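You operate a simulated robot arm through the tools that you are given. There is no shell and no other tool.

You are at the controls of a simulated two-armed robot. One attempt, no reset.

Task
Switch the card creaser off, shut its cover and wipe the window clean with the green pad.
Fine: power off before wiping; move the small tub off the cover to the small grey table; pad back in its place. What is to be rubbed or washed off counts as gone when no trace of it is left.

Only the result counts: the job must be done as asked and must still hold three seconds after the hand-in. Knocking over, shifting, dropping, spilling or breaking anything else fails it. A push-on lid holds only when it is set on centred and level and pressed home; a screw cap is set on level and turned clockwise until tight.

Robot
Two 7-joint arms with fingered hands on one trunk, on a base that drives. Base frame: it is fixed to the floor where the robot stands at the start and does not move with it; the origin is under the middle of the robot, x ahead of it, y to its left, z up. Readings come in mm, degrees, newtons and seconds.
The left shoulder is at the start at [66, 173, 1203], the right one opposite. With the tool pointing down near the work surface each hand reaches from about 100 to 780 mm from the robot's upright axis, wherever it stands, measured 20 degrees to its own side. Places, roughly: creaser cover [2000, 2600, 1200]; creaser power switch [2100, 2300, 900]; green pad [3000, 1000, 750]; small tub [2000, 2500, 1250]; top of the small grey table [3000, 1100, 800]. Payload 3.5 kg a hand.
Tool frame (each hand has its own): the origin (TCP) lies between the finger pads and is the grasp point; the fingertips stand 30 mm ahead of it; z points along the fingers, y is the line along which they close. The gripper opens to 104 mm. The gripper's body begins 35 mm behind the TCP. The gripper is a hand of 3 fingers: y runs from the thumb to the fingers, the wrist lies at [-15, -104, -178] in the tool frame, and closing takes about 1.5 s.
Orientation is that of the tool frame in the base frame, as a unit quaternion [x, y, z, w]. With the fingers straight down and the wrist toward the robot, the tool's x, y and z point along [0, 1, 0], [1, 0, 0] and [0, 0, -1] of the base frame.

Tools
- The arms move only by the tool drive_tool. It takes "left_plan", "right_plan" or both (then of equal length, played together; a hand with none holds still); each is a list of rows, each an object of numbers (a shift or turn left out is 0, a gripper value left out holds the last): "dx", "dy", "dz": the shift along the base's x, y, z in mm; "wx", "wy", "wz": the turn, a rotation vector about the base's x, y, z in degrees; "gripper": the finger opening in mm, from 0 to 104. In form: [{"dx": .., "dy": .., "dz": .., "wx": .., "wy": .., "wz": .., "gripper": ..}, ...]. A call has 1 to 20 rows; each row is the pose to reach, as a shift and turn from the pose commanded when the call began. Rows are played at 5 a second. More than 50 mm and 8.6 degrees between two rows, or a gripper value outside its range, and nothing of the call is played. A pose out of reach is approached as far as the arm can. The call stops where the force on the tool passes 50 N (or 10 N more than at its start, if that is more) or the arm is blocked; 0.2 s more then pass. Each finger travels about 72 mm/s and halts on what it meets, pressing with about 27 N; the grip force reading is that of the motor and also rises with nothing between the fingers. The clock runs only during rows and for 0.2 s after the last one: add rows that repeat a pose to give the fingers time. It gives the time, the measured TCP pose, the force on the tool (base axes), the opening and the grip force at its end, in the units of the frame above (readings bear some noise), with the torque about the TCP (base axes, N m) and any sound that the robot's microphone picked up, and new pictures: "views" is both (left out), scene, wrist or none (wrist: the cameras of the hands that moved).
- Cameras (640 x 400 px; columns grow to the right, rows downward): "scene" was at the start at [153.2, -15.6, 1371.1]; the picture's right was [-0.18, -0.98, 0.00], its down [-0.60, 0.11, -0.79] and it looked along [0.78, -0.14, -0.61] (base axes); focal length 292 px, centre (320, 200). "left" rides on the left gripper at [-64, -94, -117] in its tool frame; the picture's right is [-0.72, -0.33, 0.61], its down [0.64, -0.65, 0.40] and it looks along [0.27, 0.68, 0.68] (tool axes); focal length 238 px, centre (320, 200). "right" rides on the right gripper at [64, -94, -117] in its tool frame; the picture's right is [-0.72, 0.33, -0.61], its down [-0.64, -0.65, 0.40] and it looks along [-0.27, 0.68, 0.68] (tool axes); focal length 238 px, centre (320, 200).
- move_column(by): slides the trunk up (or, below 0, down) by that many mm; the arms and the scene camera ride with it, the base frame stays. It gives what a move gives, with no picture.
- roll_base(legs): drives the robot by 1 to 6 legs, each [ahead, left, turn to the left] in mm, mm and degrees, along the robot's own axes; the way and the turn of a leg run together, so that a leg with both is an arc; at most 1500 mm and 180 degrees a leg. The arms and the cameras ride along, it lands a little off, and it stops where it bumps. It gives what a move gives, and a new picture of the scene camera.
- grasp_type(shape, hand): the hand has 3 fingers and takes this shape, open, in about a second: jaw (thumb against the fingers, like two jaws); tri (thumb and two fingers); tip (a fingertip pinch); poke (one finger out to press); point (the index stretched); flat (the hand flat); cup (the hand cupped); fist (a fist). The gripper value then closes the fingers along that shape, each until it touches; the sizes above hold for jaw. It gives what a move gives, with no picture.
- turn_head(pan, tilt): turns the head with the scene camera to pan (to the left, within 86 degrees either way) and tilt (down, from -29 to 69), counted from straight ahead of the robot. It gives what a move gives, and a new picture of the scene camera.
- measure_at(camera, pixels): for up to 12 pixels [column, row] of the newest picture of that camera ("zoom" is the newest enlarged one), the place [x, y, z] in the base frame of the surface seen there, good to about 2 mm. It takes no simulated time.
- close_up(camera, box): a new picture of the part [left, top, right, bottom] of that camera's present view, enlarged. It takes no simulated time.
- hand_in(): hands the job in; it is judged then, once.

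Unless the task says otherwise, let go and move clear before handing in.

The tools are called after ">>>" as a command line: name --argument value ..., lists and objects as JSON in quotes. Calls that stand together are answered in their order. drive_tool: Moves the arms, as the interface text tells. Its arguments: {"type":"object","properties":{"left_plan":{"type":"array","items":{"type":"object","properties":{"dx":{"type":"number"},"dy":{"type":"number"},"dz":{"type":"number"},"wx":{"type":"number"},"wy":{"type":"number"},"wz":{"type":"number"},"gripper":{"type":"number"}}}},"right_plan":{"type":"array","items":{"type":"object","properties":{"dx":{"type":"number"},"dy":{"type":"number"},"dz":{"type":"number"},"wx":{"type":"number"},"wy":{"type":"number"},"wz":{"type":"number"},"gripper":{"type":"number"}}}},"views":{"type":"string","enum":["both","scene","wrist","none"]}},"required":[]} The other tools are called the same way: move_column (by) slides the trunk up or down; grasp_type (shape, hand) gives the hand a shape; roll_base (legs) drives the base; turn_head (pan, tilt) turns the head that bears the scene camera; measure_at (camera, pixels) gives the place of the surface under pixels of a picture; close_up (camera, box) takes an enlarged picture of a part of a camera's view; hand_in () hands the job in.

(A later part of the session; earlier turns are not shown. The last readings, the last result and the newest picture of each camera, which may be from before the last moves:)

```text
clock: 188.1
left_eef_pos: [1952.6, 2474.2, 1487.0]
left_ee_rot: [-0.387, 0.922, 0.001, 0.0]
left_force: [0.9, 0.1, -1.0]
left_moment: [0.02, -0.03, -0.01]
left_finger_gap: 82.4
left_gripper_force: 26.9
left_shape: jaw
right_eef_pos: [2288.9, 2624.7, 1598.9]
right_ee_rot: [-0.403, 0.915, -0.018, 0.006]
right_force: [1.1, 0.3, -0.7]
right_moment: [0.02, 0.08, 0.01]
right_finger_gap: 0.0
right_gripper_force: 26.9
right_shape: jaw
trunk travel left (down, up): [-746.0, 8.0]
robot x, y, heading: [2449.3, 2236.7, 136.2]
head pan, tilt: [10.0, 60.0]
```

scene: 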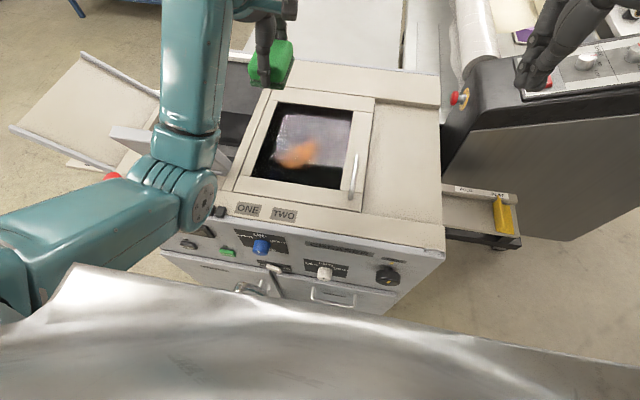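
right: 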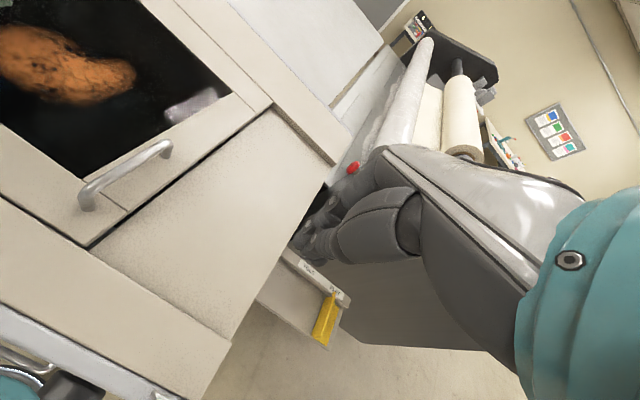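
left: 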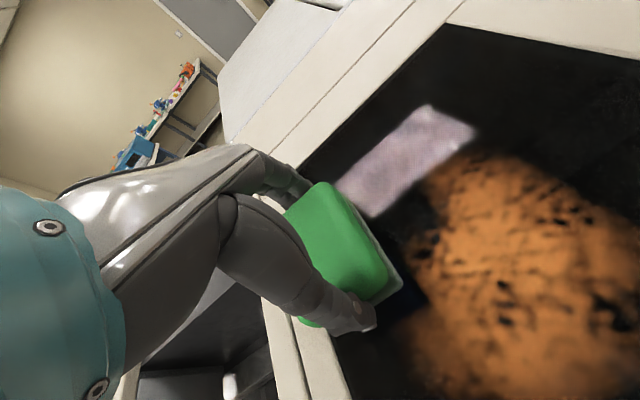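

Now closer (v≈-332). I'll lower the trunk by 200 mm and look at the smear.

>>> move_column --by -200

>>> drive_tool --left_plan '[{"dz": 0}]'

>>> close_up --camera "scene" --box '[200, 60, 400, 220]'

```text
clock: 190.2
left_eef_pos: [1951.2, 2475.0, 1286.8]
left_ee_rot: [-0.386, 0.922, 0.0, 0.0]
left_force: [1.1, 0.4, -0.5]
left_moment: [-0.01, 0.01, -0.02]
left_finger_gap: 82.6
left_gripper_force: 27.6
left_shape: jaw
right_eef_pos: [2288.7, 2625.3, 1398.6]
right_ee_rot: [-0.403, 0.915, -0.018, 0.007]
right_force: [-0.3, 0.4, 0.4]
right_moment: [0.05, -0.03, 0.0]
right_finger_gap: 0.0
right_gripper_force: 26.7
right_shape: jaw
trunk travel left (down, up): [-546.0, 208.0]
robot x, y, heading: [2449.0, 2237.4, 135.9]
head pan, tilt: [10.0, 60.0]
```

```text
clock: 190.6
left_eef_pos: [1953.4, 2475.8, 1287.0]
left_ee_rot: [-0.387, 0.922, 0.0, 0.0]
left_force: [-0.6, 0.1, -1.4]
left_moment: [0.02, -0.01, -0.01]
left_finger_gap: 82.6
left_gripper_force: 26.8
left_shape: jaw
right_eef_pos: [2287.9, 2626.5, 1399.0]
right_ee_rot: [-0.403, 0.915, -0.018, 0.006]
right_force: [-1.4, 0.2, 0.2]
right_moment: [0.02, 0.02, 0.0]
right_finger_gap: 0.0
right_gripper_force: 26.9
right_shape: jaw
trunk travel left (down, up): [-546.0, 208.0]
robot x, y, heading: [2448.1, 2237.2, 136.1]
head pan, tilt: [10.0, 60.0]
```

scene: 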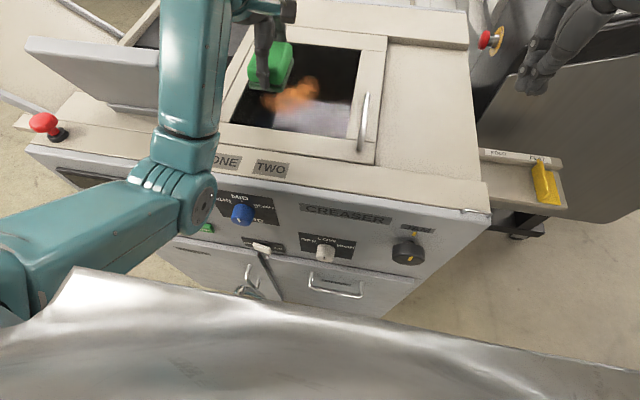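
left: 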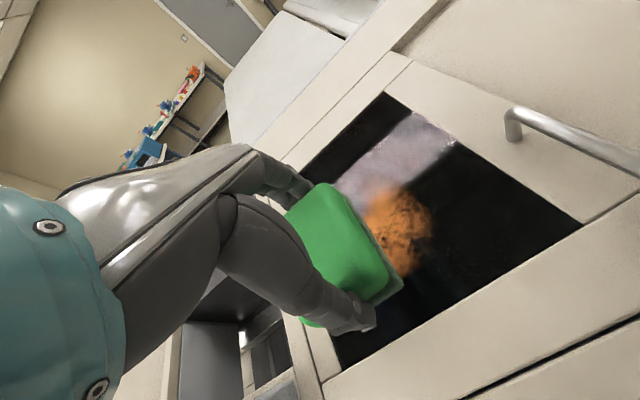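

```text
2.50 times, centred on (300, 140) of scene
```

zoom: 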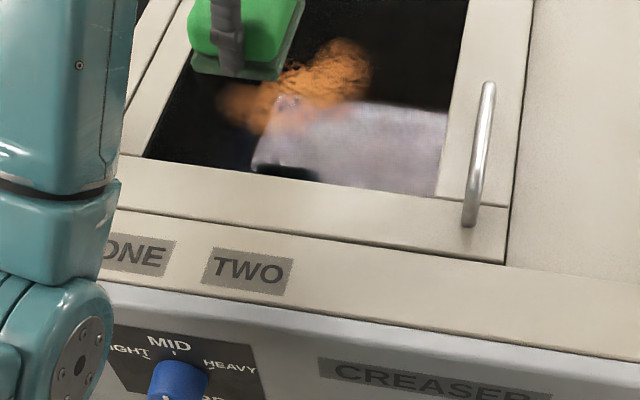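

The smear remains mostly; my first stroke only covered its left edge. I'll go to the near-left corner and lower to just above the glass.

>>> drive_tool --left_plan '[{"dx": -21, "dy": -20, "dz": -20}, {"dx": -41.6, "dy": -39, "dz": -45}, {"dx": -41.6, "dy": -39, "dz": -70}, {"dx": -41.6, "dy": -39, "dz": -83}, {"dx": -41.6, "dy": -39, "dz": -86}, {"dx": -41.6, "dy": -39, "dz": -86}]' --views "none"

>>> drive_tool --left_plan '[{"dz": -1}, {"dz": -2}, {"dz": -3}, {"dz": -4}, {"dz": -4}]' --views "wrist"

```text
clock: 192.0
left_eef_pos: [1912.0, 2436.3, 1200.0]
left_ee_rot: [-0.387, 0.922, 0.002, -0.001]
left_force: [0.2, 0.5, 4.8]
left_moment: [0.23, 0.19, 0.01]
left_finger_gap: 82.7
left_gripper_force: 27.6
left_shape: jaw
right_eef_pos: [2289.3, 2624.8, 1398.9]
right_ee_rot: [-0.403, 0.915, -0.018, 0.007]
right_force: [0.0, -0.1, -0.7]
right_moment: [-0.02, -0.05, -0.02]
right_finger_gap: 0.0
right_gripper_force: 27.0
right_shape: jaw
trunk travel left (down, up): [-546.0, 208.0]
robot x, y, heading: [2446.1, 2238.5, 136.0]
head pan, tilt: [10.0, 60.0]
```

```text
clock: 193.2
left_eef_pos: [1912.3, 2435.5, 1198.9]
left_ee_rot: [-0.387, 0.922, 0.004, -0.002]
left_force: [-2.2, 1.1, 27.1]
left_moment: [0.31, 0.27, 0.03]
left_finger_gap: 82.2
left_gripper_force: 26.7
left_shape: jaw
right_eef_pos: [2290.5, 2625.4, 1399.8]
right_ee_rot: [-0.404, 0.915, -0.018, 0.006]
right_force: [-0.4, -0.7, 0.6]
right_moment: [0.02, 0.0, 0.0]
right_finger_gap: 0.0
right_gripper_force: 26.7
right_shape: jaw
trunk travel left (down, up): [-546.0, 208.0]
robot x, y, heading: [2446.9, 2240.8, 135.9]
head pan, tilt: [10.0, 60.0]
```

left: 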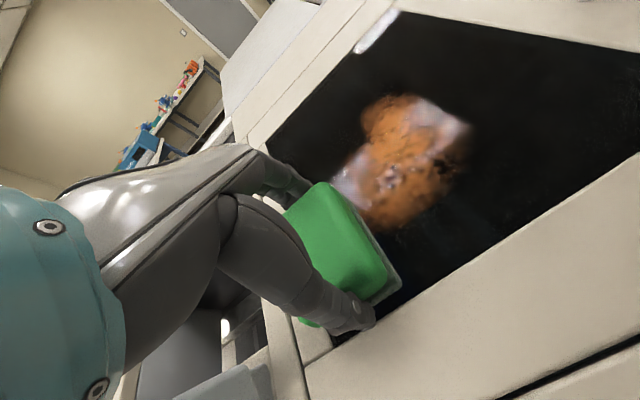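

27 N is a bit much; I'll ease up 2 mm and make the first stroke away and back.

>>> drive_tool --left_plan '[{"dz": 2}, {"dx": -14.2, "dy": 14.1, "dz": 2}, {"dx": -28.4, "dy": 28.2, "dz": 2}, {"dx": -42.6, "dy": 42.3, "dz": 2}, {"dx": -56.8, "dy": 56.4, "dz": 2}, {"dx": -71, "dy": 70.5, "dz": 2}]' --views "none"

```text
clock: 194.6
left_eef_pos: [1840.3, 2506.4, 1198.7]
left_ee_rot: [-0.387, 0.922, 0.001, 0.0]
left_force: [2.6, -3.3, 10.0]
left_moment: [0.25, 0.23, 0.01]
left_finger_gap: 81.6
left_gripper_force: 26.7
left_shape: jaw
right_eef_pos: [2288.8, 2625.2, 1398.6]
right_ee_rot: [-0.402, 0.915, -0.019, 0.006]
right_force: [0.3, -0.6, -0.5]
right_moment: [0.01, 0.01, 0.0]
right_finger_gap: 0.1
right_gripper_force: 26.8
right_shape: jaw
trunk travel left (down, up): [-546.0, 208.0]
robot x, y, heading: [2444.1, 2241.7, 135.9]
head pan, tilt: [10.0, 60.0]
```

Good: 10 N pressing, sliding smoothly. I'll continue with a raster: finish this stroke, step right 25 mm, come back, step right again and go forward.

>>> drive_tool --left_plan '[{"dx": -14.2, "dy": 14.1}, {"dx": -28.4, "dy": 28.2}, {"dx": -19.2, "dy": 37.4}, {"dx": -10.8, "dy": 45.9}, {"dx": 3.4, "dy": 31.8}, {"dx": 17.6, "dy": 17.7}, {"dx": 31.8, "dy": 3.6}, {"dx": 46.0, "dy": -10.4}, {"dx": 60.2, "dy": -24.5}, {"dx": 74.4, "dy": -38.6}, {"dx": 88.6, "dy": -52.7}]' --views "wrist"

```text
clock: 197.0
left_eef_pos: [1928.6, 2453.9, 1199.5]
left_ee_rot: [-0.386, 0.922, 0.001, -0.001]
left_force: [-2.5, 2.4, 8.7]
left_moment: [0.3, 0.28, -0.04]
left_finger_gap: 82.2
left_gripper_force: 27.1
left_shape: jaw
right_eef_pos: [2288.5, 2626.1, 1399.2]
right_ee_rot: [-0.402, 0.915, -0.018, 0.007]
right_force: [-0.2, -0.3, 0.4]
right_moment: [0.03, 0.01, 0.01]
right_finger_gap: 0.0
right_gripper_force: 27.2
right_shape: jaw
trunk travel left (down, up): [-546.0, 208.0]
robot x, y, heading: [2448.1, 2236.9, 135.7]
head pan, tilt: [10.0, 60.0]
```

left: 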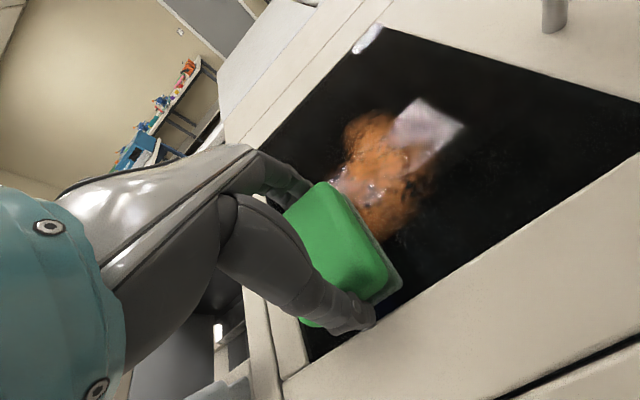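

Forces are steady near 9 N. I'll continue the raster over u = 425 and 450.

>>> drive_tool --left_plan '[{"dx": 8.5, "dy": 8.5}, {"dx": 17.6, "dy": 17.7}, {"dx": 3.4, "dy": 31.8}, {"dx": -10.8, "dy": 45.9}, {"dx": -25, "dy": 60}, {"dx": -39.2, "dy": 74.1}, {"dx": -53.4, "dy": 88.2}, {"dx": -67.6, "dy": 102.3}, {"dx": -81.7, "dy": 116.3}, {"dx": -72.5, "dy": 125.6}, {"dx": -64.1, "dy": 134.1}, {"dx": -50, "dy": 120}, {"dx": -35.8, "dy": 106}, {"dx": -21.6, "dy": 91.9}, {"dx": -7.4, "dy": 77.8}, {"dx": 6.8, "dy": 63.7}, {"dx": 21, "dy": 49.6}, {"dx": 35.2, "dy": 35.5}]'

```text
clock: 200.8
left_eef_pos: [1963.7, 2491.4, 1197.8]
left_ee_rot: [-0.387, 0.922, 0.002, 0.0]
left_force: [-4.6, 5.1, 18.4]
left_moment: [0.02, 0.01, 0.0]
left_finger_gap: 82.1
left_gripper_force: 27.1
left_shape: jaw
right_eef_pos: [2288.8, 2625.1, 1399.5]
right_ee_rot: [-0.402, 0.915, -0.017, 0.007]
right_force: [0.2, 0.2, -1.0]
right_moment: [-0.02, -0.01, 0.0]
right_finger_gap: 0.0
right_gripper_force: 26.5
right_shape: jaw
trunk travel left (down, up): [-546.0, 208.0]
robot x, y, heading: [2450.7, 2234.8, 135.9]
head pan, tilt: [10.0, 60.0]
```

scene: 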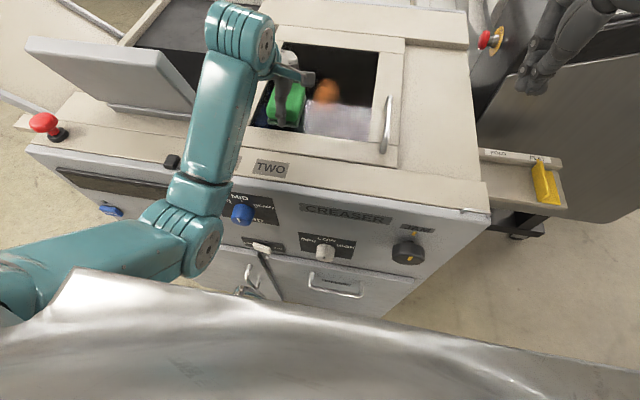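
left: 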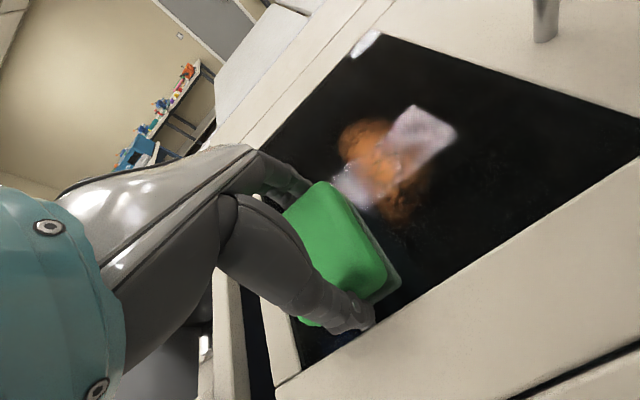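

The cover got dragged to the right by the sideways steps (handle now at (387, 125), gap reopened). I'll lift the pad, and later step sideways only while lifted; first I look.

>>> drive_tool --left_plan '[{"dz": 15}, {"dz": 40}, {"dz": 70}, {"dx": -20, "dy": -20, "dz": 90}]'

>>> close_up --camera "scene" --box '[200, 20, 440, 190]'

```text
clock: 201.8
left_eef_pos: [1942.1, 2468.3, 1287.3]
left_ee_rot: [-0.387, 0.922, -0.001, 0.0]
left_force: [0.2, -0.7, -0.4]
left_moment: [0.02, 0.03, 0.0]
left_finger_gap: 82.4
left_gripper_force: 26.7
left_shape: jaw
right_eef_pos: [2288.2, 2625.2, 1398.9]
right_ee_rot: [-0.402, 0.915, -0.017, 0.008]
right_force: [-0.1, -0.3, 0.0]
right_moment: [0.01, -0.01, 0.0]
right_finger_gap: 0.0
right_gripper_force: 27.3
right_shape: jaw
trunk travel left (down, up): [-546.0, 208.0]
robot x, y, heading: [2448.6, 2238.9, 135.9]
head pan, tilt: [10.0, 60.0]
```

scene: 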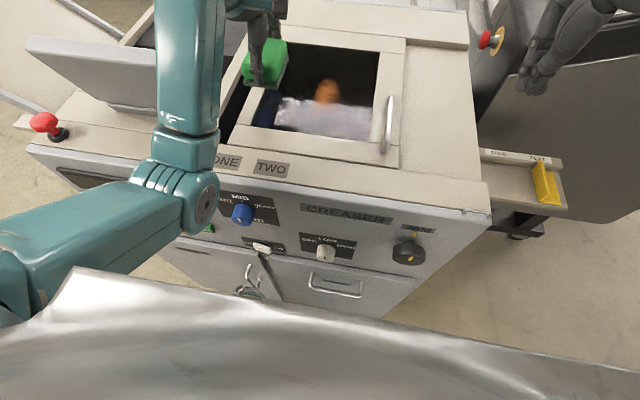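
left: 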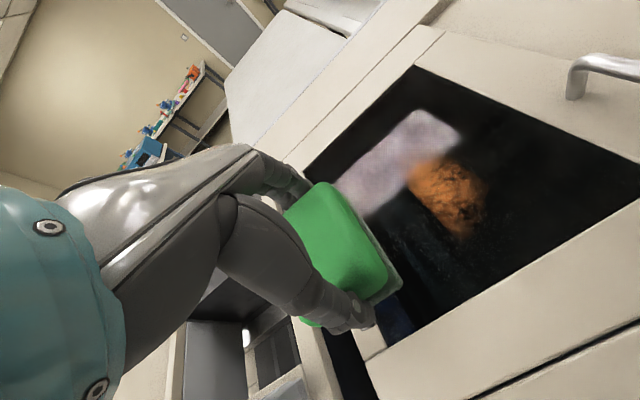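

```text
2.35 times, centred on (320, 105) of scene
```

zoom: 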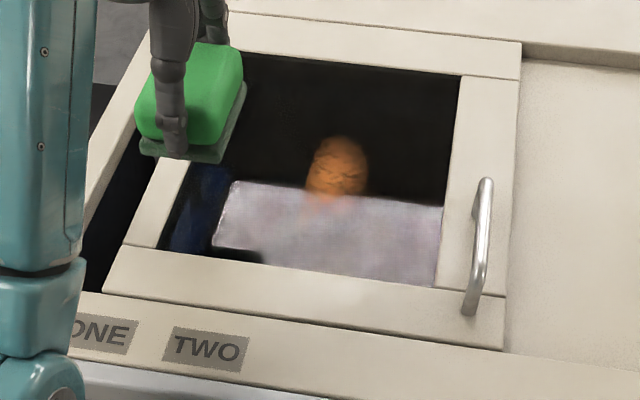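

Wiping works: only a patch remains at zoom (337, 168), with some possibly faint in the reflection. I'll measure the remaining patch and cover edges.

>>> measure_at --camera "zoom" --pixels '[[305, 180], [337, 135], [370, 170], [325, 205], [337, 168], [123, 250], [505, 345], [488, 180], [470, 312], [437, 285], [460, 75], [165, 250]]'

```text
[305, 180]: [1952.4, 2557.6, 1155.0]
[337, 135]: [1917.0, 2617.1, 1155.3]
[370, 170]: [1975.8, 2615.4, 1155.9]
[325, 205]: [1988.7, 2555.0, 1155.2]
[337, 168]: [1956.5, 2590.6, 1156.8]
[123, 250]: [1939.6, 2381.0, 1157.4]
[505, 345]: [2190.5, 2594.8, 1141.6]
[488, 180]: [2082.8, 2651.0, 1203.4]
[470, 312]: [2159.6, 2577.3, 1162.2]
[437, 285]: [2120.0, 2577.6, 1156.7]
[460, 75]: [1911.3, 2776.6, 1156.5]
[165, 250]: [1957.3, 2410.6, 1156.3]
```

The patch spans u 487–549, v 215–315 in the cover's current spot. I'll wipe it with pure forward-back strokes at u = 500, lifting afterwards.

>>> drive_tool --left_plan '[{"dx": 20, "dy": 23, "dz": -15}, {"dx": 40, "dy": 46, "dz": -40}, {"dx": 53.8, "dy": 61.3, "dz": -65}, {"dx": 53.8, "dy": 61.3, "dz": -80}, {"dx": 53.8, "dy": 61.3, "dz": -87}, {"dx": 53.8, "dy": 61.3, "dz": -90}, {"dx": 39.6, "dy": 75.4, "dz": -90}, {"dx": 25.4, "dy": 89.5, "dz": -90}, {"dx": 11.2, "dy": 103.6, "dz": -90}, {"dx": -3, "dy": 117.7, "dz": -90}, {"dx": -17.2, "dy": 131.8, "dz": -90}, {"dx": -31.4, "dy": 145.9, "dz": -90}, {"dx": -17.2, "dy": 131.8, "dz": -90}, {"dx": -3, "dy": 117.7, "dz": -90}, {"dx": 11.2, "dy": 103.6, "dz": -90}, {"dx": 25.4, "dy": 89.5, "dz": -90}, {"dx": 39.6, "dy": 75.4, "dz": -90}, {"dx": 53.8, "dy": 61.3, "dz": -90}]' --views "scene"

```text
clock: 205.6
left_eef_pos: [1996.4, 2530.1, 1198.5]
left_ee_rot: [-0.386, 0.923, 0.0, 0.001]
left_force: [-3.2, 3.7, 10.4]
left_moment: [0.23, 0.21, -0.03]
left_finger_gap: 82.2
left_gripper_force: 27.1
left_shape: jaw
right_eef_pos: [2288.7, 2625.3, 1399.3]
right_ee_rot: [-0.403, 0.915, -0.018, 0.007]
right_force: [-0.9, 0.4, 0.4]
right_moment: [0.02, -0.06, -0.01]
right_finger_gap: 0.0
right_gripper_force: 27.4
right_shape: jaw
trunk travel left (down, up): [-546.0, 208.0]
robot x, y, heading: [2451.1, 2240.4, 135.8]
head pan, tilt: [10.0, 60.0]
```

scene: 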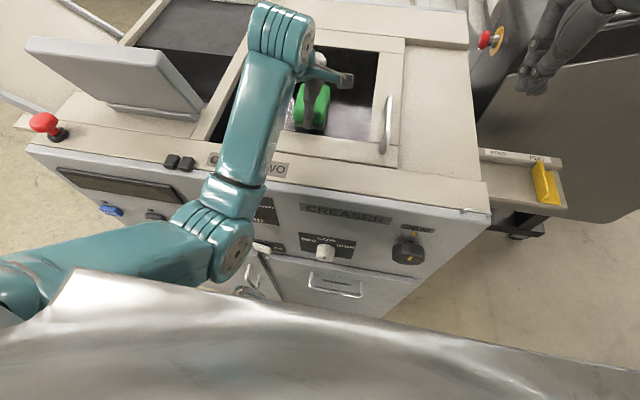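

Now the next lane: lift, step 27 mm to the right, and repeat the stroke, then lift off to inspect.

>>> drive_tool --left_plan '[{"dz": 15}, {"dx": 19, "dy": 19.2, "dz": 15}, {"dx": 19, "dy": 19.2, "dz": 4}, {"dx": 19, "dy": 19.2, "dz": 0}, {"dx": 4.8, "dy": 33.3}, {"dx": -9.4, "dy": 47.4}, {"dx": -23.6, "dy": 61.5}, {"dx": -37.8, "dy": 75.6}, {"dx": -52, "dy": 89.7}, {"dx": -66.2, "dy": 103.8}, {"dx": -52, "dy": 89.7}, {"dx": -37.8, "dy": 75.6}, {"dx": -23.6, "dy": 61.5}, {"dx": -9.4, "dy": 47.4}, {"dx": 4.8, "dy": 33.3}, {"dx": 19, "dy": 19.2}, {"dx": 19, "dy": 19.2, "dz": 25}, {"dx": 0, "dy": 0, "dz": 60}, {"dx": -25, "dy": -25, "dz": 90}, {"dx": -55, "dy": -55, "dz": 100}]'

>>> close_up --camera "scene" --box '[200, 20, 440, 190]'

```text
clock: 209.8
left_eef_pos: [1941.2, 2473.9, 1299.6]
left_ee_rot: [-0.386, 0.923, -0.001, 0.001]
left_force: [0.0, -0.3, -0.9]
left_moment: [0.03, -0.01, 0.02]
left_finger_gap: 82.2
left_gripper_force: 26.9
left_shape: jaw
right_eef_pos: [2287.9, 2624.6, 1398.9]
right_ee_rot: [-0.403, 0.915, -0.017, 0.008]
right_force: [-0.3, 0.0, -0.5]
right_moment: [0.01, -0.06, -0.04]
right_finger_gap: 0.0
right_gripper_force: 26.6
right_shape: jaw
trunk travel left (down, up): [-546.0, 208.0]
robot x, y, heading: [2452.2, 2237.7, 136.1]
head pan, tilt: [10.0, 60.0]
```

scene: 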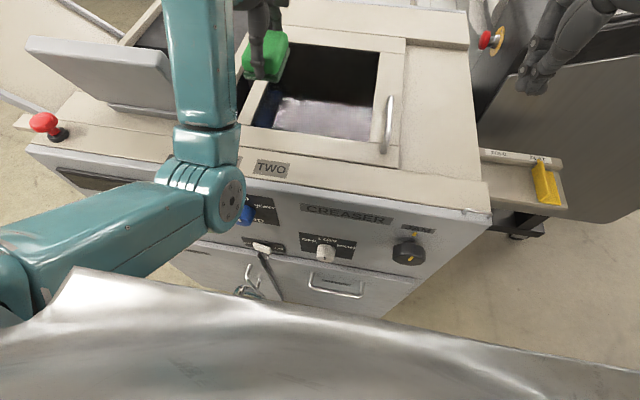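
left: 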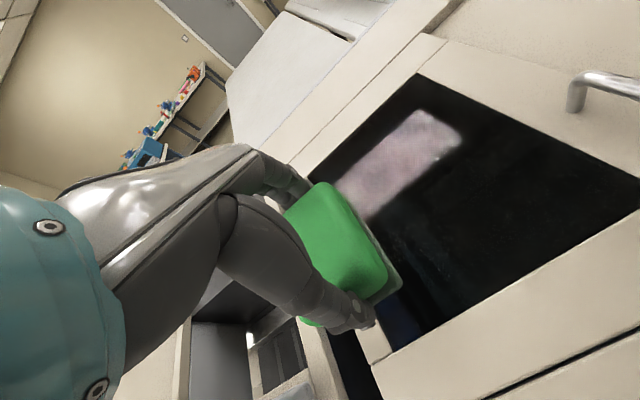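

```text
2.35 times, centred on (320, 105) of scene
```

zoom: 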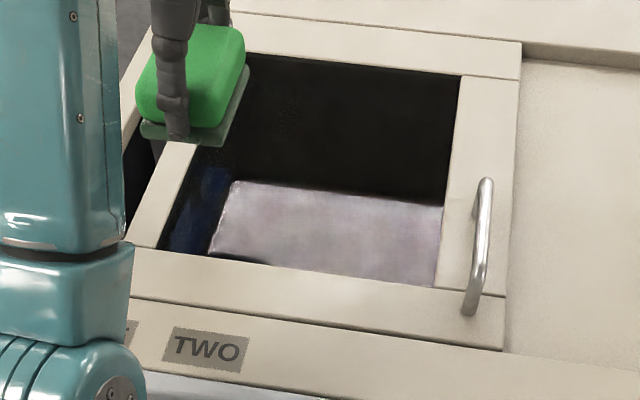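

The window looks clean now. I'll zoom in harder to check for leftover traces.

>>> close_up --camera "scene" --box '[255, 40, 385, 145]'

>>> close_up --camera "left" --box '[300, 70, 640, 360]'

```text
3.81 times, centred on (320, 92) of scene
```

zoom: 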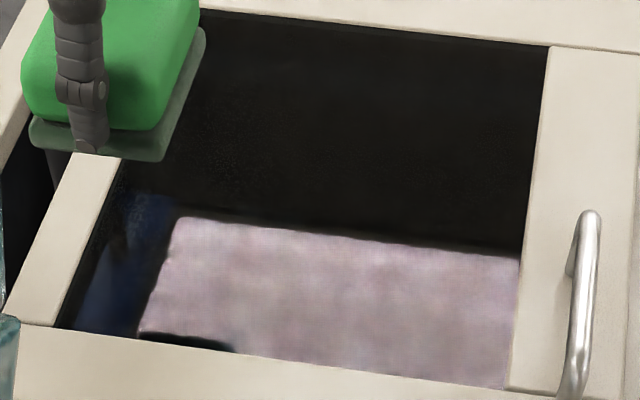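

```text
1.38 times, centred on (470, 215) of left
```

zoom: 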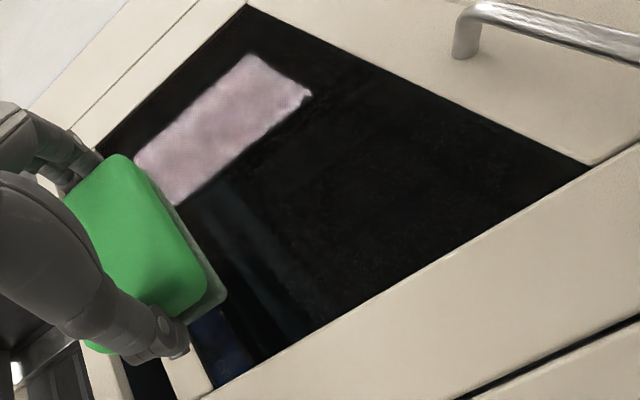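

It looks clean, but to leave no trace I'll re-wipe the left part too with two more lanes (u ≈ 424 and 450), lifting between lanes.

>>> drive_tool --left_plan '[{"dx": 3.5, "dy": -3.5, "dz": -45}, {"dx": 3.5, "dy": -3.5, "dz": -85}, {"dx": 3.5, "dy": -3.5, "dz": -98}, {"dx": 3.5, "dy": -3.5, "dz": -102}, {"dx": -10.7, "dy": 10.6, "dz": -102}, {"dx": -24.9, "dy": 24.7, "dz": -102}, {"dx": -39.1, "dy": 38.8, "dz": -102}, {"dx": -53.3, "dy": 52.9, "dz": -102}, {"dx": -67.5, "dy": 67, "dz": -102}, {"dx": -81.7, "dy": 81.1, "dz": -102}, {"dx": -95.9, "dy": 95.2, "dz": -102}, {"dx": -95.9, "dy": 95.2, "dz": -85}, {"dx": -77.6, "dy": 113.6, "dz": -85}, {"dx": -77.6, "dy": 113.6, "dz": -102}, {"dx": -63.4, "dy": 99.5, "dz": -102}, {"dx": -49.2, "dy": 85.4, "dz": -102}, {"dx": -35, "dy": 71.3, "dz": -102}, {"dx": -20.8, "dy": 57.2, "dz": -102}, {"dx": -6.6, "dy": 43.1, "dz": -102}, {"dx": 7.6, "dy": 29, "dz": -102}]' --views "scene"

```text
clock: 214.0
left_eef_pos: [1949.2, 2505.1, 1198.1]
left_ee_rot: [-0.386, 0.922, 0.003, -0.002]
left_force: [-7.3, 6.7, 21.6]
left_moment: [0.04, 0.01, 0.0]
left_finger_gap: 82.1
left_gripper_force: 26.9
left_shape: jaw
right_eef_pos: [2288.1, 2626.8, 1397.9]
right_ee_rot: [-0.403, 0.915, -0.018, 0.007]
right_force: [-0.1, -0.1, 0.0]
right_moment: [-0.01, 0.0, 0.04]
right_finger_gap: 0.0
right_gripper_force: 26.7
right_shape: jaw
trunk travel left (down, up): [-546.0, 208.0]
robot x, y, heading: [2450.0, 2238.1, 135.6]
head pan, tilt: [10.0, 60.0]
```

scene: 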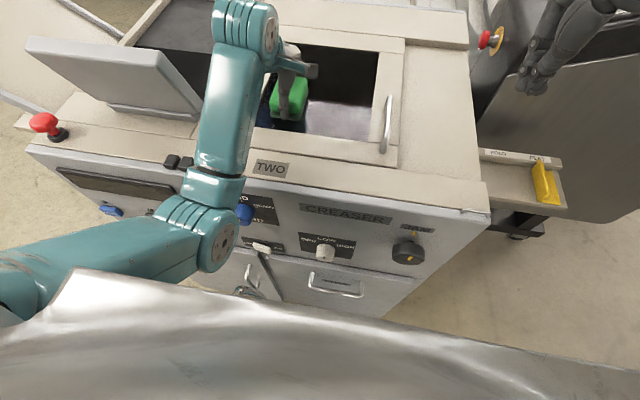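

I'll finish this lane, then do lanes at u ≈ 477 and 549 in the same way.

>>> drive_tool --left_plan '[{"dx": 14.2, "dy": -14.1, "dz": 1}, {"dx": 14.2, "dy": -14.1, "dz": 15}, {"dx": 32.5, "dy": 4.3, "dz": 15}, {"dx": 32.5, "dy": 4.3, "dz": 1}, {"dx": 18.3, "dy": 18.4, "dz": 1}, {"dx": 4.1, "dy": 32.5, "dz": 1}, {"dx": -10.1, "dy": 46.6, "dz": 1}, {"dx": -24.3, "dy": 60.7, "dz": 1}, {"dx": -38.5, "dy": 74.8, "dz": 1}, {"dx": -52.7, "dy": 88.9, "dz": 1}, {"dx": -66.9, "dy": 103, "dz": 1}, {"dx": -66.9, "dy": 103, "dz": 18}, {"dx": -34.5, "dy": 121.5, "dz": 18}, {"dx": -2, "dy": 140, "dz": 18}, {"dx": -2, "dy": 140, "dz": 1}, {"dx": 12.2, "dy": 125.9, "dz": 1}, {"dx": 26.4, "dy": 111.8, "dz": 1}, {"dx": 40.6, "dy": 97.7, "dz": 1}, {"dx": 54.8, "dy": 83.6, "dz": 1}, {"dx": 69, "dy": 69.5, "dz": 1}]' --views "scene"

```text
clock: 218.2
left_eef_pos: [2018.2, 2574.5, 1197.4]
left_ee_rot: [-0.386, 0.923, 0.004, -0.001]
left_force: [-4.5, 4.6, 15.7]
left_moment: [0.14, 0.06, 0.0]
left_finger_gap: 82.2
left_gripper_force: 26.9
left_shape: jaw
right_eef_pos: [2289.3, 2625.4, 1399.4]
right_ee_rot: [-0.402, 0.915, -0.018, 0.007]
right_force: [1.1, -0.2, 0.0]
right_moment: [0.02, -0.02, 0.01]
right_finger_gap: 0.0
right_gripper_force: 26.2
right_shape: jaw
trunk travel left (down, up): [-546.0, 208.0]
robot x, y, heading: [2448.6, 2236.5, 135.7]
head pan, tilt: [10.0, 60.0]
```

scene: 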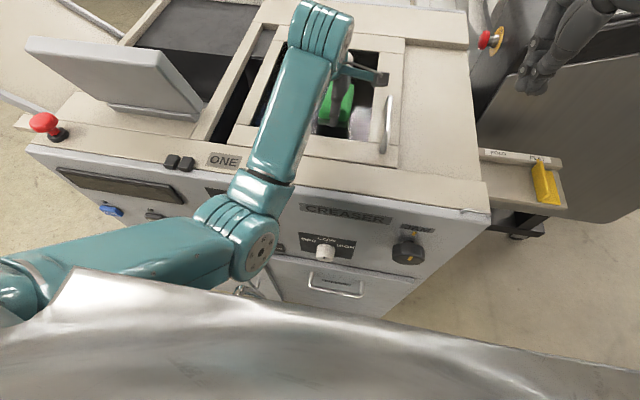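

I'll finish the lane, lift the pad clear, and park the left hand at the left so the right hand can shut the cover again.

>>> drive_tool --left_plan '[{"dx": 14.2, "dy": -14.1, "dz": 0}, {"dx": 14.2, "dy": -14.1, "dz": 25}, {"dx": 0, "dy": -30, "dz": 60}, {"dx": -30, "dy": -60, "dz": 85}, {"dx": -55, "dy": -90, "dz": 105}, {"dx": -65, "dy": -125, "dz": 120}, {"dx": -55, "dy": -165, "dz": 135}, {"dx": -35, "dy": -200, "dz": 150}]'

>>> close_up --camera "scene" --box '[210, 30, 420, 180]'

```text
clock: 220.0
left_eef_pos: [1947.2, 2399.1, 1308.3]
left_ee_rot: [-0.39, 0.921, 0.003, -0.004]
left_force: [0.2, 0.7, -0.4]
left_moment: [-0.02, -0.02, -0.02]
left_finger_gap: 82.5
left_gripper_force: 27.1
left_shape: jaw
left hand out of reach, approached as far as the arm can: row 7, 8
right_eef_pos: [2286.7, 2625.2, 1398.7]
right_ee_rot: [-0.403, 0.915, -0.017, 0.008]
right_force: [-0.4, 0.1, 0.4]
right_moment: [0.01, -0.04, -0.01]
right_finger_gap: 0.2
right_gripper_force: 26.8
right_shape: jaw
trunk travel left (down, up): [-546.0, 208.0]
robot x, y, heading: [2450.7, 2240.2, 135.8]
head pan, tilt: [10.0, 60.0]
```

scene: 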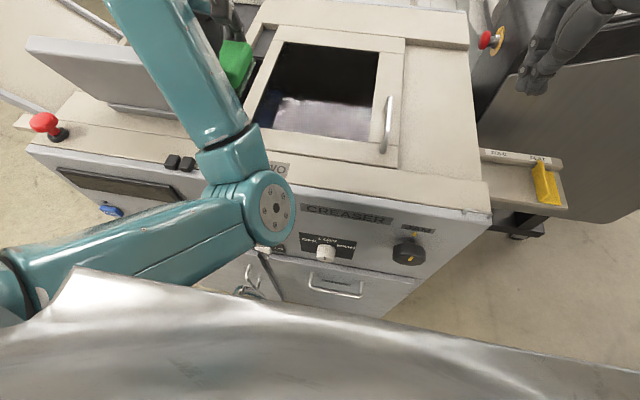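
left: 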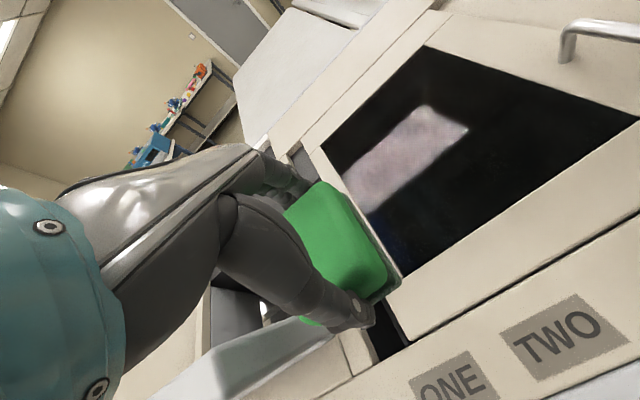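

```text
2.67 times, centred on (315, 105) of scene
```

zoom: 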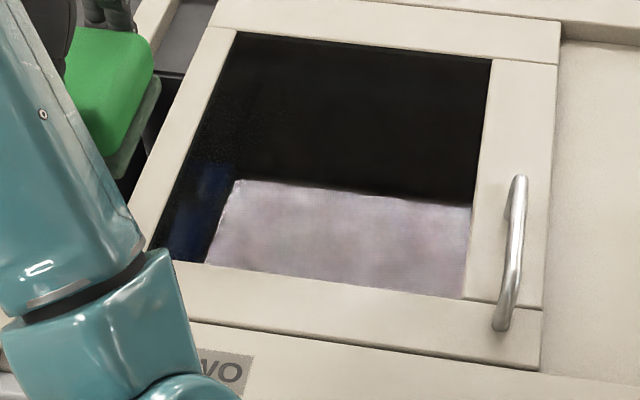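

The window is clean. Now I'll bring the right fist beside the handle (u≈690) above the cover, and raise the left hand slightly.

>>> drive_tool --left_plan '[{"dx": 5, "dy": 5, "dz": 15}, {"dx": 10, "dy": 10, "dz": 30}, {"dx": 15, "dy": 15, "dz": 45}, {"dx": 20, "dy": 20, "dz": 55}, {"dx": 20, "dy": 20, "dz": 55}, {"dx": 20, "dy": 20, "dz": 55}]' --right_plan '[{"dx": -28, "dy": 4, "dz": -20}, {"dx": -56, "dy": 8, "dz": -40}, {"dx": -84, "dy": 12, "dz": -60}, {"dx": -112, "dy": 16, "dz": -85}, {"dx": -136, "dy": 18, "dz": -105}, {"dx": -136, "dy": 18, "dz": -105}]'

```text
clock: 221.4
left_eef_pos: [1951.8, 2442.6, 1340.3]
left_ee_rot: [-0.387, 0.922, 0.0, 0.0]
left_force: [-0.2, -0.1, -0.3]
left_moment: [0.05, -0.01, 0.03]
left_finger_gap: 82.2
left_gripper_force: 27.3
left_shape: jaw
left hand out of reach, approached as far as the arm can: row 1, 2, 3, 4, 5, 6
right_eef_pos: [2155.3, 2644.4, 1292.1]
right_ee_rot: [-0.403, 0.915, -0.019, 0.007]
right_force: [0.5, -0.1, 0.2]
right_moment: [0.0, 0.01, -0.01]
right_finger_gap: 0.1
right_gripper_force: 26.7
right_shape: jaw
trunk travel left (down, up): [-546.0, 208.0]
robot x, y, heading: [2448.1, 2237.1, 136.0]
head pan, tilt: [10.0, 60.0]
```

scene: 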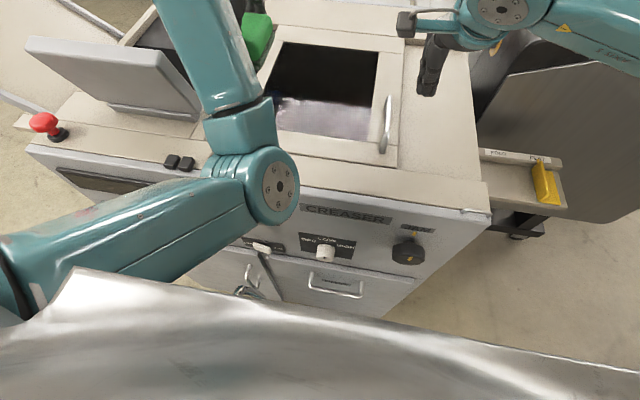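
right: 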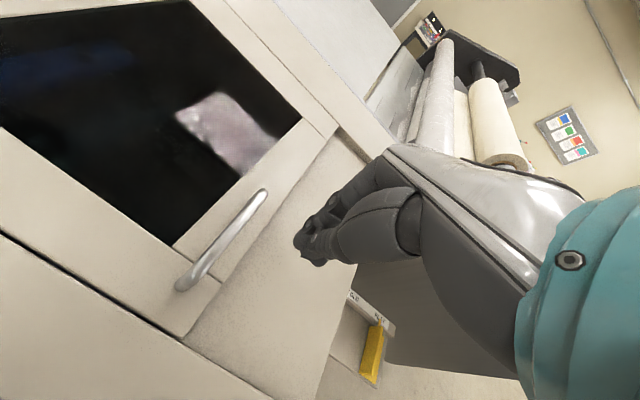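
left: 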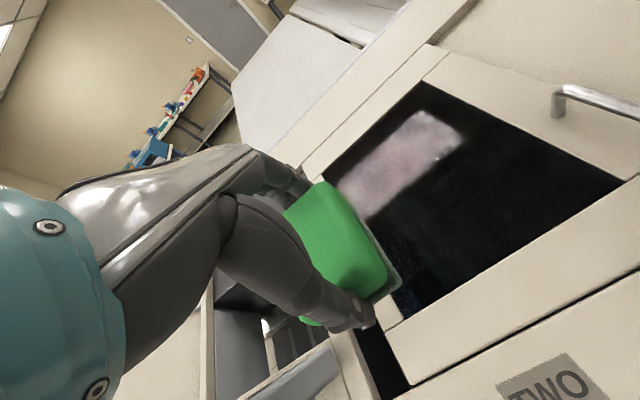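

Window clean from this view also. I'll lower the right fist beside the handle and push the cover left again.

>>> drive_tool --right_plan '[{"dz": -30}, {"dz": -60}, {"dz": -85}, {"dz": -97}, {"dx": -8.5, "dy": -8.5, "dz": -97}, {"dx": -17, "dy": -17, "dz": -97}, {"dx": -25.5, "dy": -25.5, "dz": -97}, {"dx": -34, "dy": -34, "dz": -97}, {"dx": -42, "dy": -42, "dz": -97}, {"dx": -48, "dy": -48, "dz": -97}, {"dx": -52, "dy": -52, "dz": -97}, {"dx": -55, "dy": -55, "dz": -97}]' --views "both"

```text
clock: 224.0
left_eef_pos: [1955.4, 2447.2, 1342.3]
left_ee_rot: [-0.387, 0.922, 0.0, -0.002]
left_force: [-0.2, 0.1, -1.7]
left_moment: [-0.01, 0.05, 0.0]
left_finger_gap: 82.3
left_gripper_force: 27.3
left_shape: jaw
right_eef_pos: [2104.0, 2596.6, 1196.3]
right_ee_rot: [-0.398, 0.917, -0.016, 0.008]
right_force: [21.6, 19.9, 6.1]
right_moment: [-0.07, 0.23, -0.25]
right_finger_gap: 0.1
right_gripper_force: 27.0
right_shape: jaw
trunk travel left (down, up): [-546.0, 208.0]
robot x, y, heading: [2446.7, 2240.5, 136.2]
head pan, tilt: [10.0, 60.0]
```

scene: 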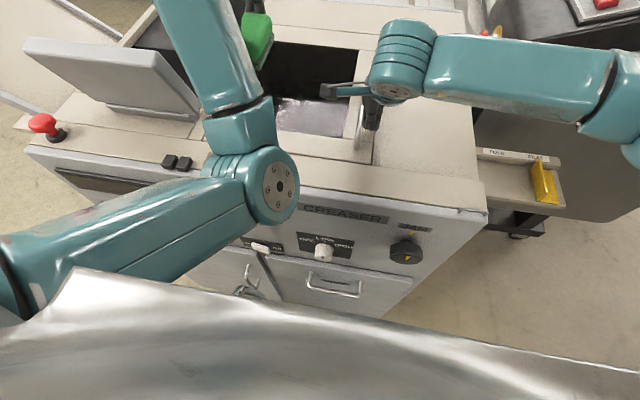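
right: 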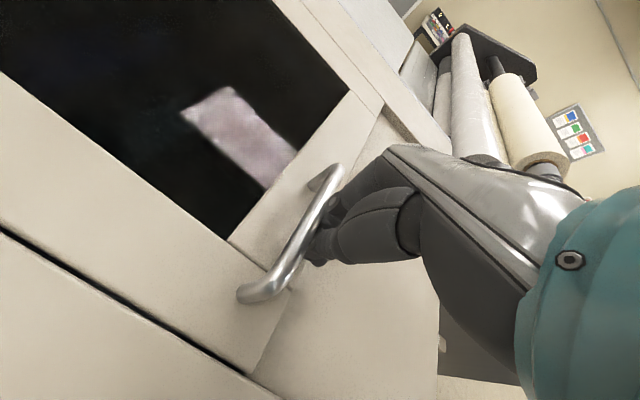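

The cover is at its stop again (29 N, same place as before). I'll withdraw the right hand to the right and up.

>>> drive_tool --right_plan '[{"dx": 10, "dy": 10}, {"dx": 25, "dy": 25}, {"dx": 32, "dy": 32, "dz": 40}, {"dx": 32, "dy": 32, "dz": 85}, {"dx": 60, "dy": 50, "dz": 120}, {"dx": 95, "dy": 55, "dz": 150}, {"dx": 130, "dy": 50, "dz": 180}, {"dx": 165, "dy": 40, "dz": 200}]' --views "scene"

>>> close_up --camera "scene" --box '[190, 20, 430, 190]'

```text
clock: 225.8
left_eef_pos: [1950.3, 2444.4, 1341.4]
left_ee_rot: [-0.387, 0.922, 0.001, -0.001]
left_force: [0.2, -0.2, -0.5]
left_moment: [-0.06, -0.01, -0.02]
left_finger_gap: 82.2
left_gripper_force: 27.1
left_shape: jaw
right_eef_pos: [2263.5, 2628.3, 1396.2]
right_ee_rot: [-0.402, 0.915, -0.018, 0.006]
right_force: [-0.5, 0.2, -0.7]
right_moment: [0.01, -0.02, -0.01]
right_finger_gap: 0.1
right_gripper_force: 27.1
right_shape: jaw
trunk travel left (down, up): [-546.0, 208.0]
robot x, y, heading: [2447.3, 2238.7, 135.8]
head pan, tilt: [10.0, 60.0]
```

scene: 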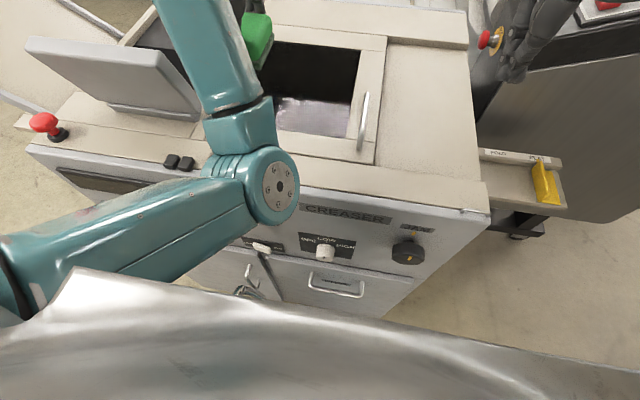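

```text
2.35 times, centred on (310, 105) of scene
```

zoom: 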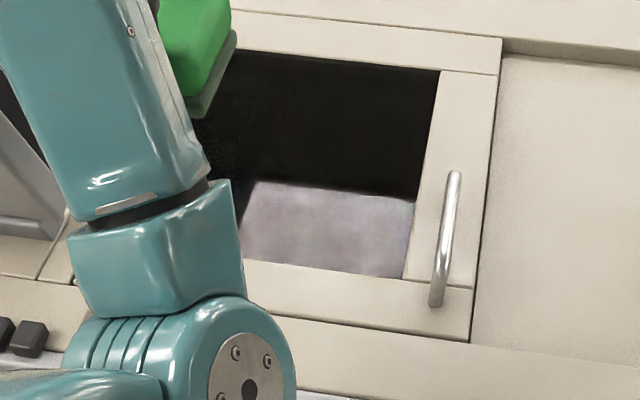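

The cover is shut. I'll raise the trunk a bit, back off, and inspect the window, cover and switch from a distance.

>>> move_column --by 150

>>> roll_base --legs '[[-330, 0, 0]]'

>>> turn_head --pan 0 --tilt 50

>>> close_up --camera "scene" --box '[220, 40, 440, 180]'

```text
clock: 227.6
left_eef_pos: [1949.8, 2445.2, 1488.3]
left_ee_rot: [-0.387, 0.922, 0.0, 0.0]
left_force: [0.1, -0.1, -1.0]
left_moment: [0.0, 0.03, 0.0]
left_finger_gap: 82.3
left_gripper_force: 27.0
left_shape: jaw
right_eef_pos: [2262.5, 2629.8, 1546.4]
right_ee_rot: [-0.402, 0.915, -0.018, 0.007]
right_force: [-0.8, -0.6, -0.5]
right_moment: [-0.01, -0.03, 0.0]
right_finger_gap: 0.2
right_gripper_force: 27.3
right_shape: jaw
trunk travel left (down, up): [-696.0, 58.0]
robot x, y, heading: [2449.9, 2237.1, 135.9]
head pan, tilt: [10.0, 60.0]
```

```text
clock: 229.8
left_eef_pos: [2187.1, 2214.4, 1489.0]
left_ee_rot: [-0.386, 0.922, 0.0, 0.0]
left_force: [0.5, -0.2, -1.1]
left_moment: [-0.01, -0.01, -0.01]
left_finger_gap: 82.3
left_gripper_force: 26.7
left_shape: jaw
right_eef_pos: [2500.4, 2399.8, 1545.1]
right_ee_rot: [-0.402, 0.916, -0.019, 0.007]
right_force: [-0.9, 0.9, 0.9]
right_moment: [0.02, 0.03, 0.01]
right_finger_gap: 0.0
right_gripper_force: 26.9
right_shape: jaw
trunk travel left (down, up): [-696.0, 58.0]
robot x, y, heading: [2687.5, 2005.4, 136.0]
head pan, tilt: [10.0, 60.0]
```

scene: 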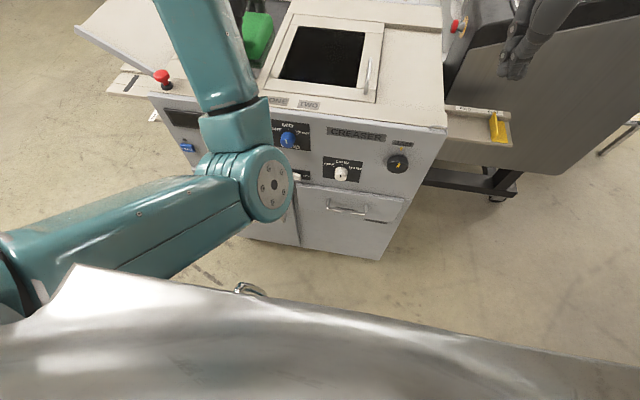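

```text
clock: 230.5
left_eef_pos: [2187.6, 2212.5, 1489.5]
left_ee_rot: [-0.387, 0.922, 0.001, 0.0]
left_force: [-0.3, -0.1, -1.5]
left_moment: [0.0, 0.02, -0.01]
left_finger_gap: 82.3
left_gripper_force: 26.9
left_shape: jaw
right_eef_pos: [2501.1, 2398.0, 1546.6]
right_ee_rot: [-0.401, 0.916, -0.018, 0.007]
right_force: [-0.2, -0.4, -0.6]
right_moment: [0.03, 0.0, -0.01]
right_finger_gap: 0.0
right_gripper_force: 27.1
right_shape: jaw
trunk travel left (down, up): [-696.0, 58.0]
robot x, y, heading: [2683.3, 2000.8, 135.8]
head pan, tilt: [0.0, 50.0]
```

scene: 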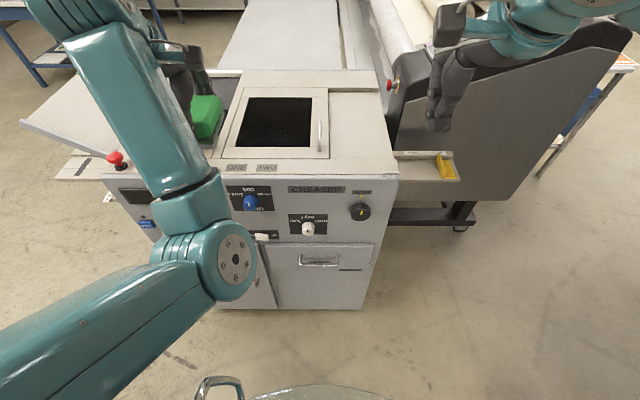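

```text
2.86 times, centred on (330, 110) of scene
```

zoom: 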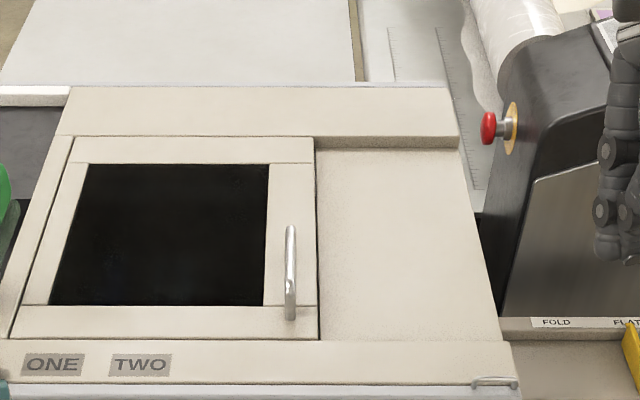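

Window is clear of reflection here and looks clean. One more enlarged look for faint traces and the cover's seat.

>>> close_up --camera "scene" --box '[225, 85, 335, 165]'

>>> close_up --camera "scene" --box '[210, 180, 330, 260]'

```text
5.00 times, centred on (280, 125) of scene
```

zoom: 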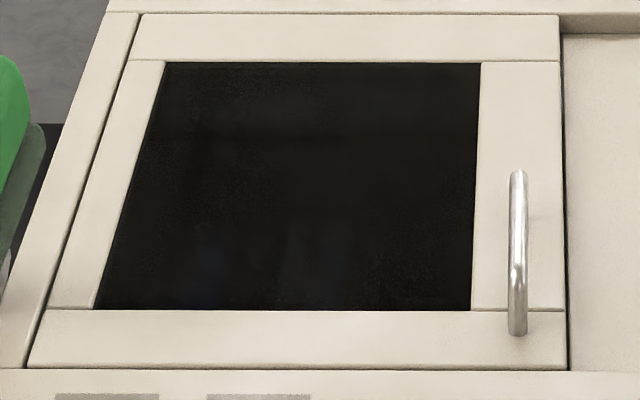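

```text
5.00 times, centred on (270, 220) of scene
```

zoom: 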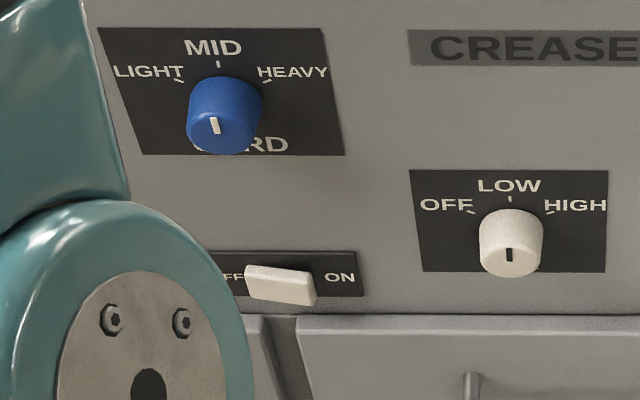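

Everything at the creaser is done: window clean, cover shut, switch OFF. Now I'll return to the table: turn round, move right and ahead.

>>> roll_base --legs '[[0, 0, 180], [0, -690, 0]]'

```text
clock: 241.5
left_eef_pos: [2671.0, 1305.8, 1489.2]
left_ee_rot: [0.932, 0.362, 0.0, 0.0]
left_force: [-0.3, -0.8, -0.7]
left_moment: [0.0, 0.0, 0.02]
left_finger_gap: 82.3
left_gripper_force: 27.7
left_shape: jaw
right_eef_pos: [2348.3, 1135.6, 1547.2]
right_ee_rot: [0.925, 0.379, -0.007, -0.018]
right_force: [0.3, -1.5, 0.5]
right_moment: [0.02, 0.0, 0.0]
right_finger_gap: 0.1
right_gripper_force: 26.7
right_shape: jaw
trunk travel left (down, up): [-696.0, 58.0]
robot x, y, heading: [2179.7, 1536.7, -47.0]
head pan, tilt: [0.0, 50.0]
```

scene: 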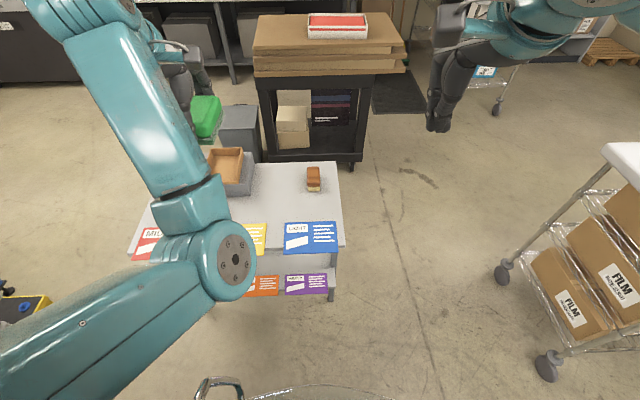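

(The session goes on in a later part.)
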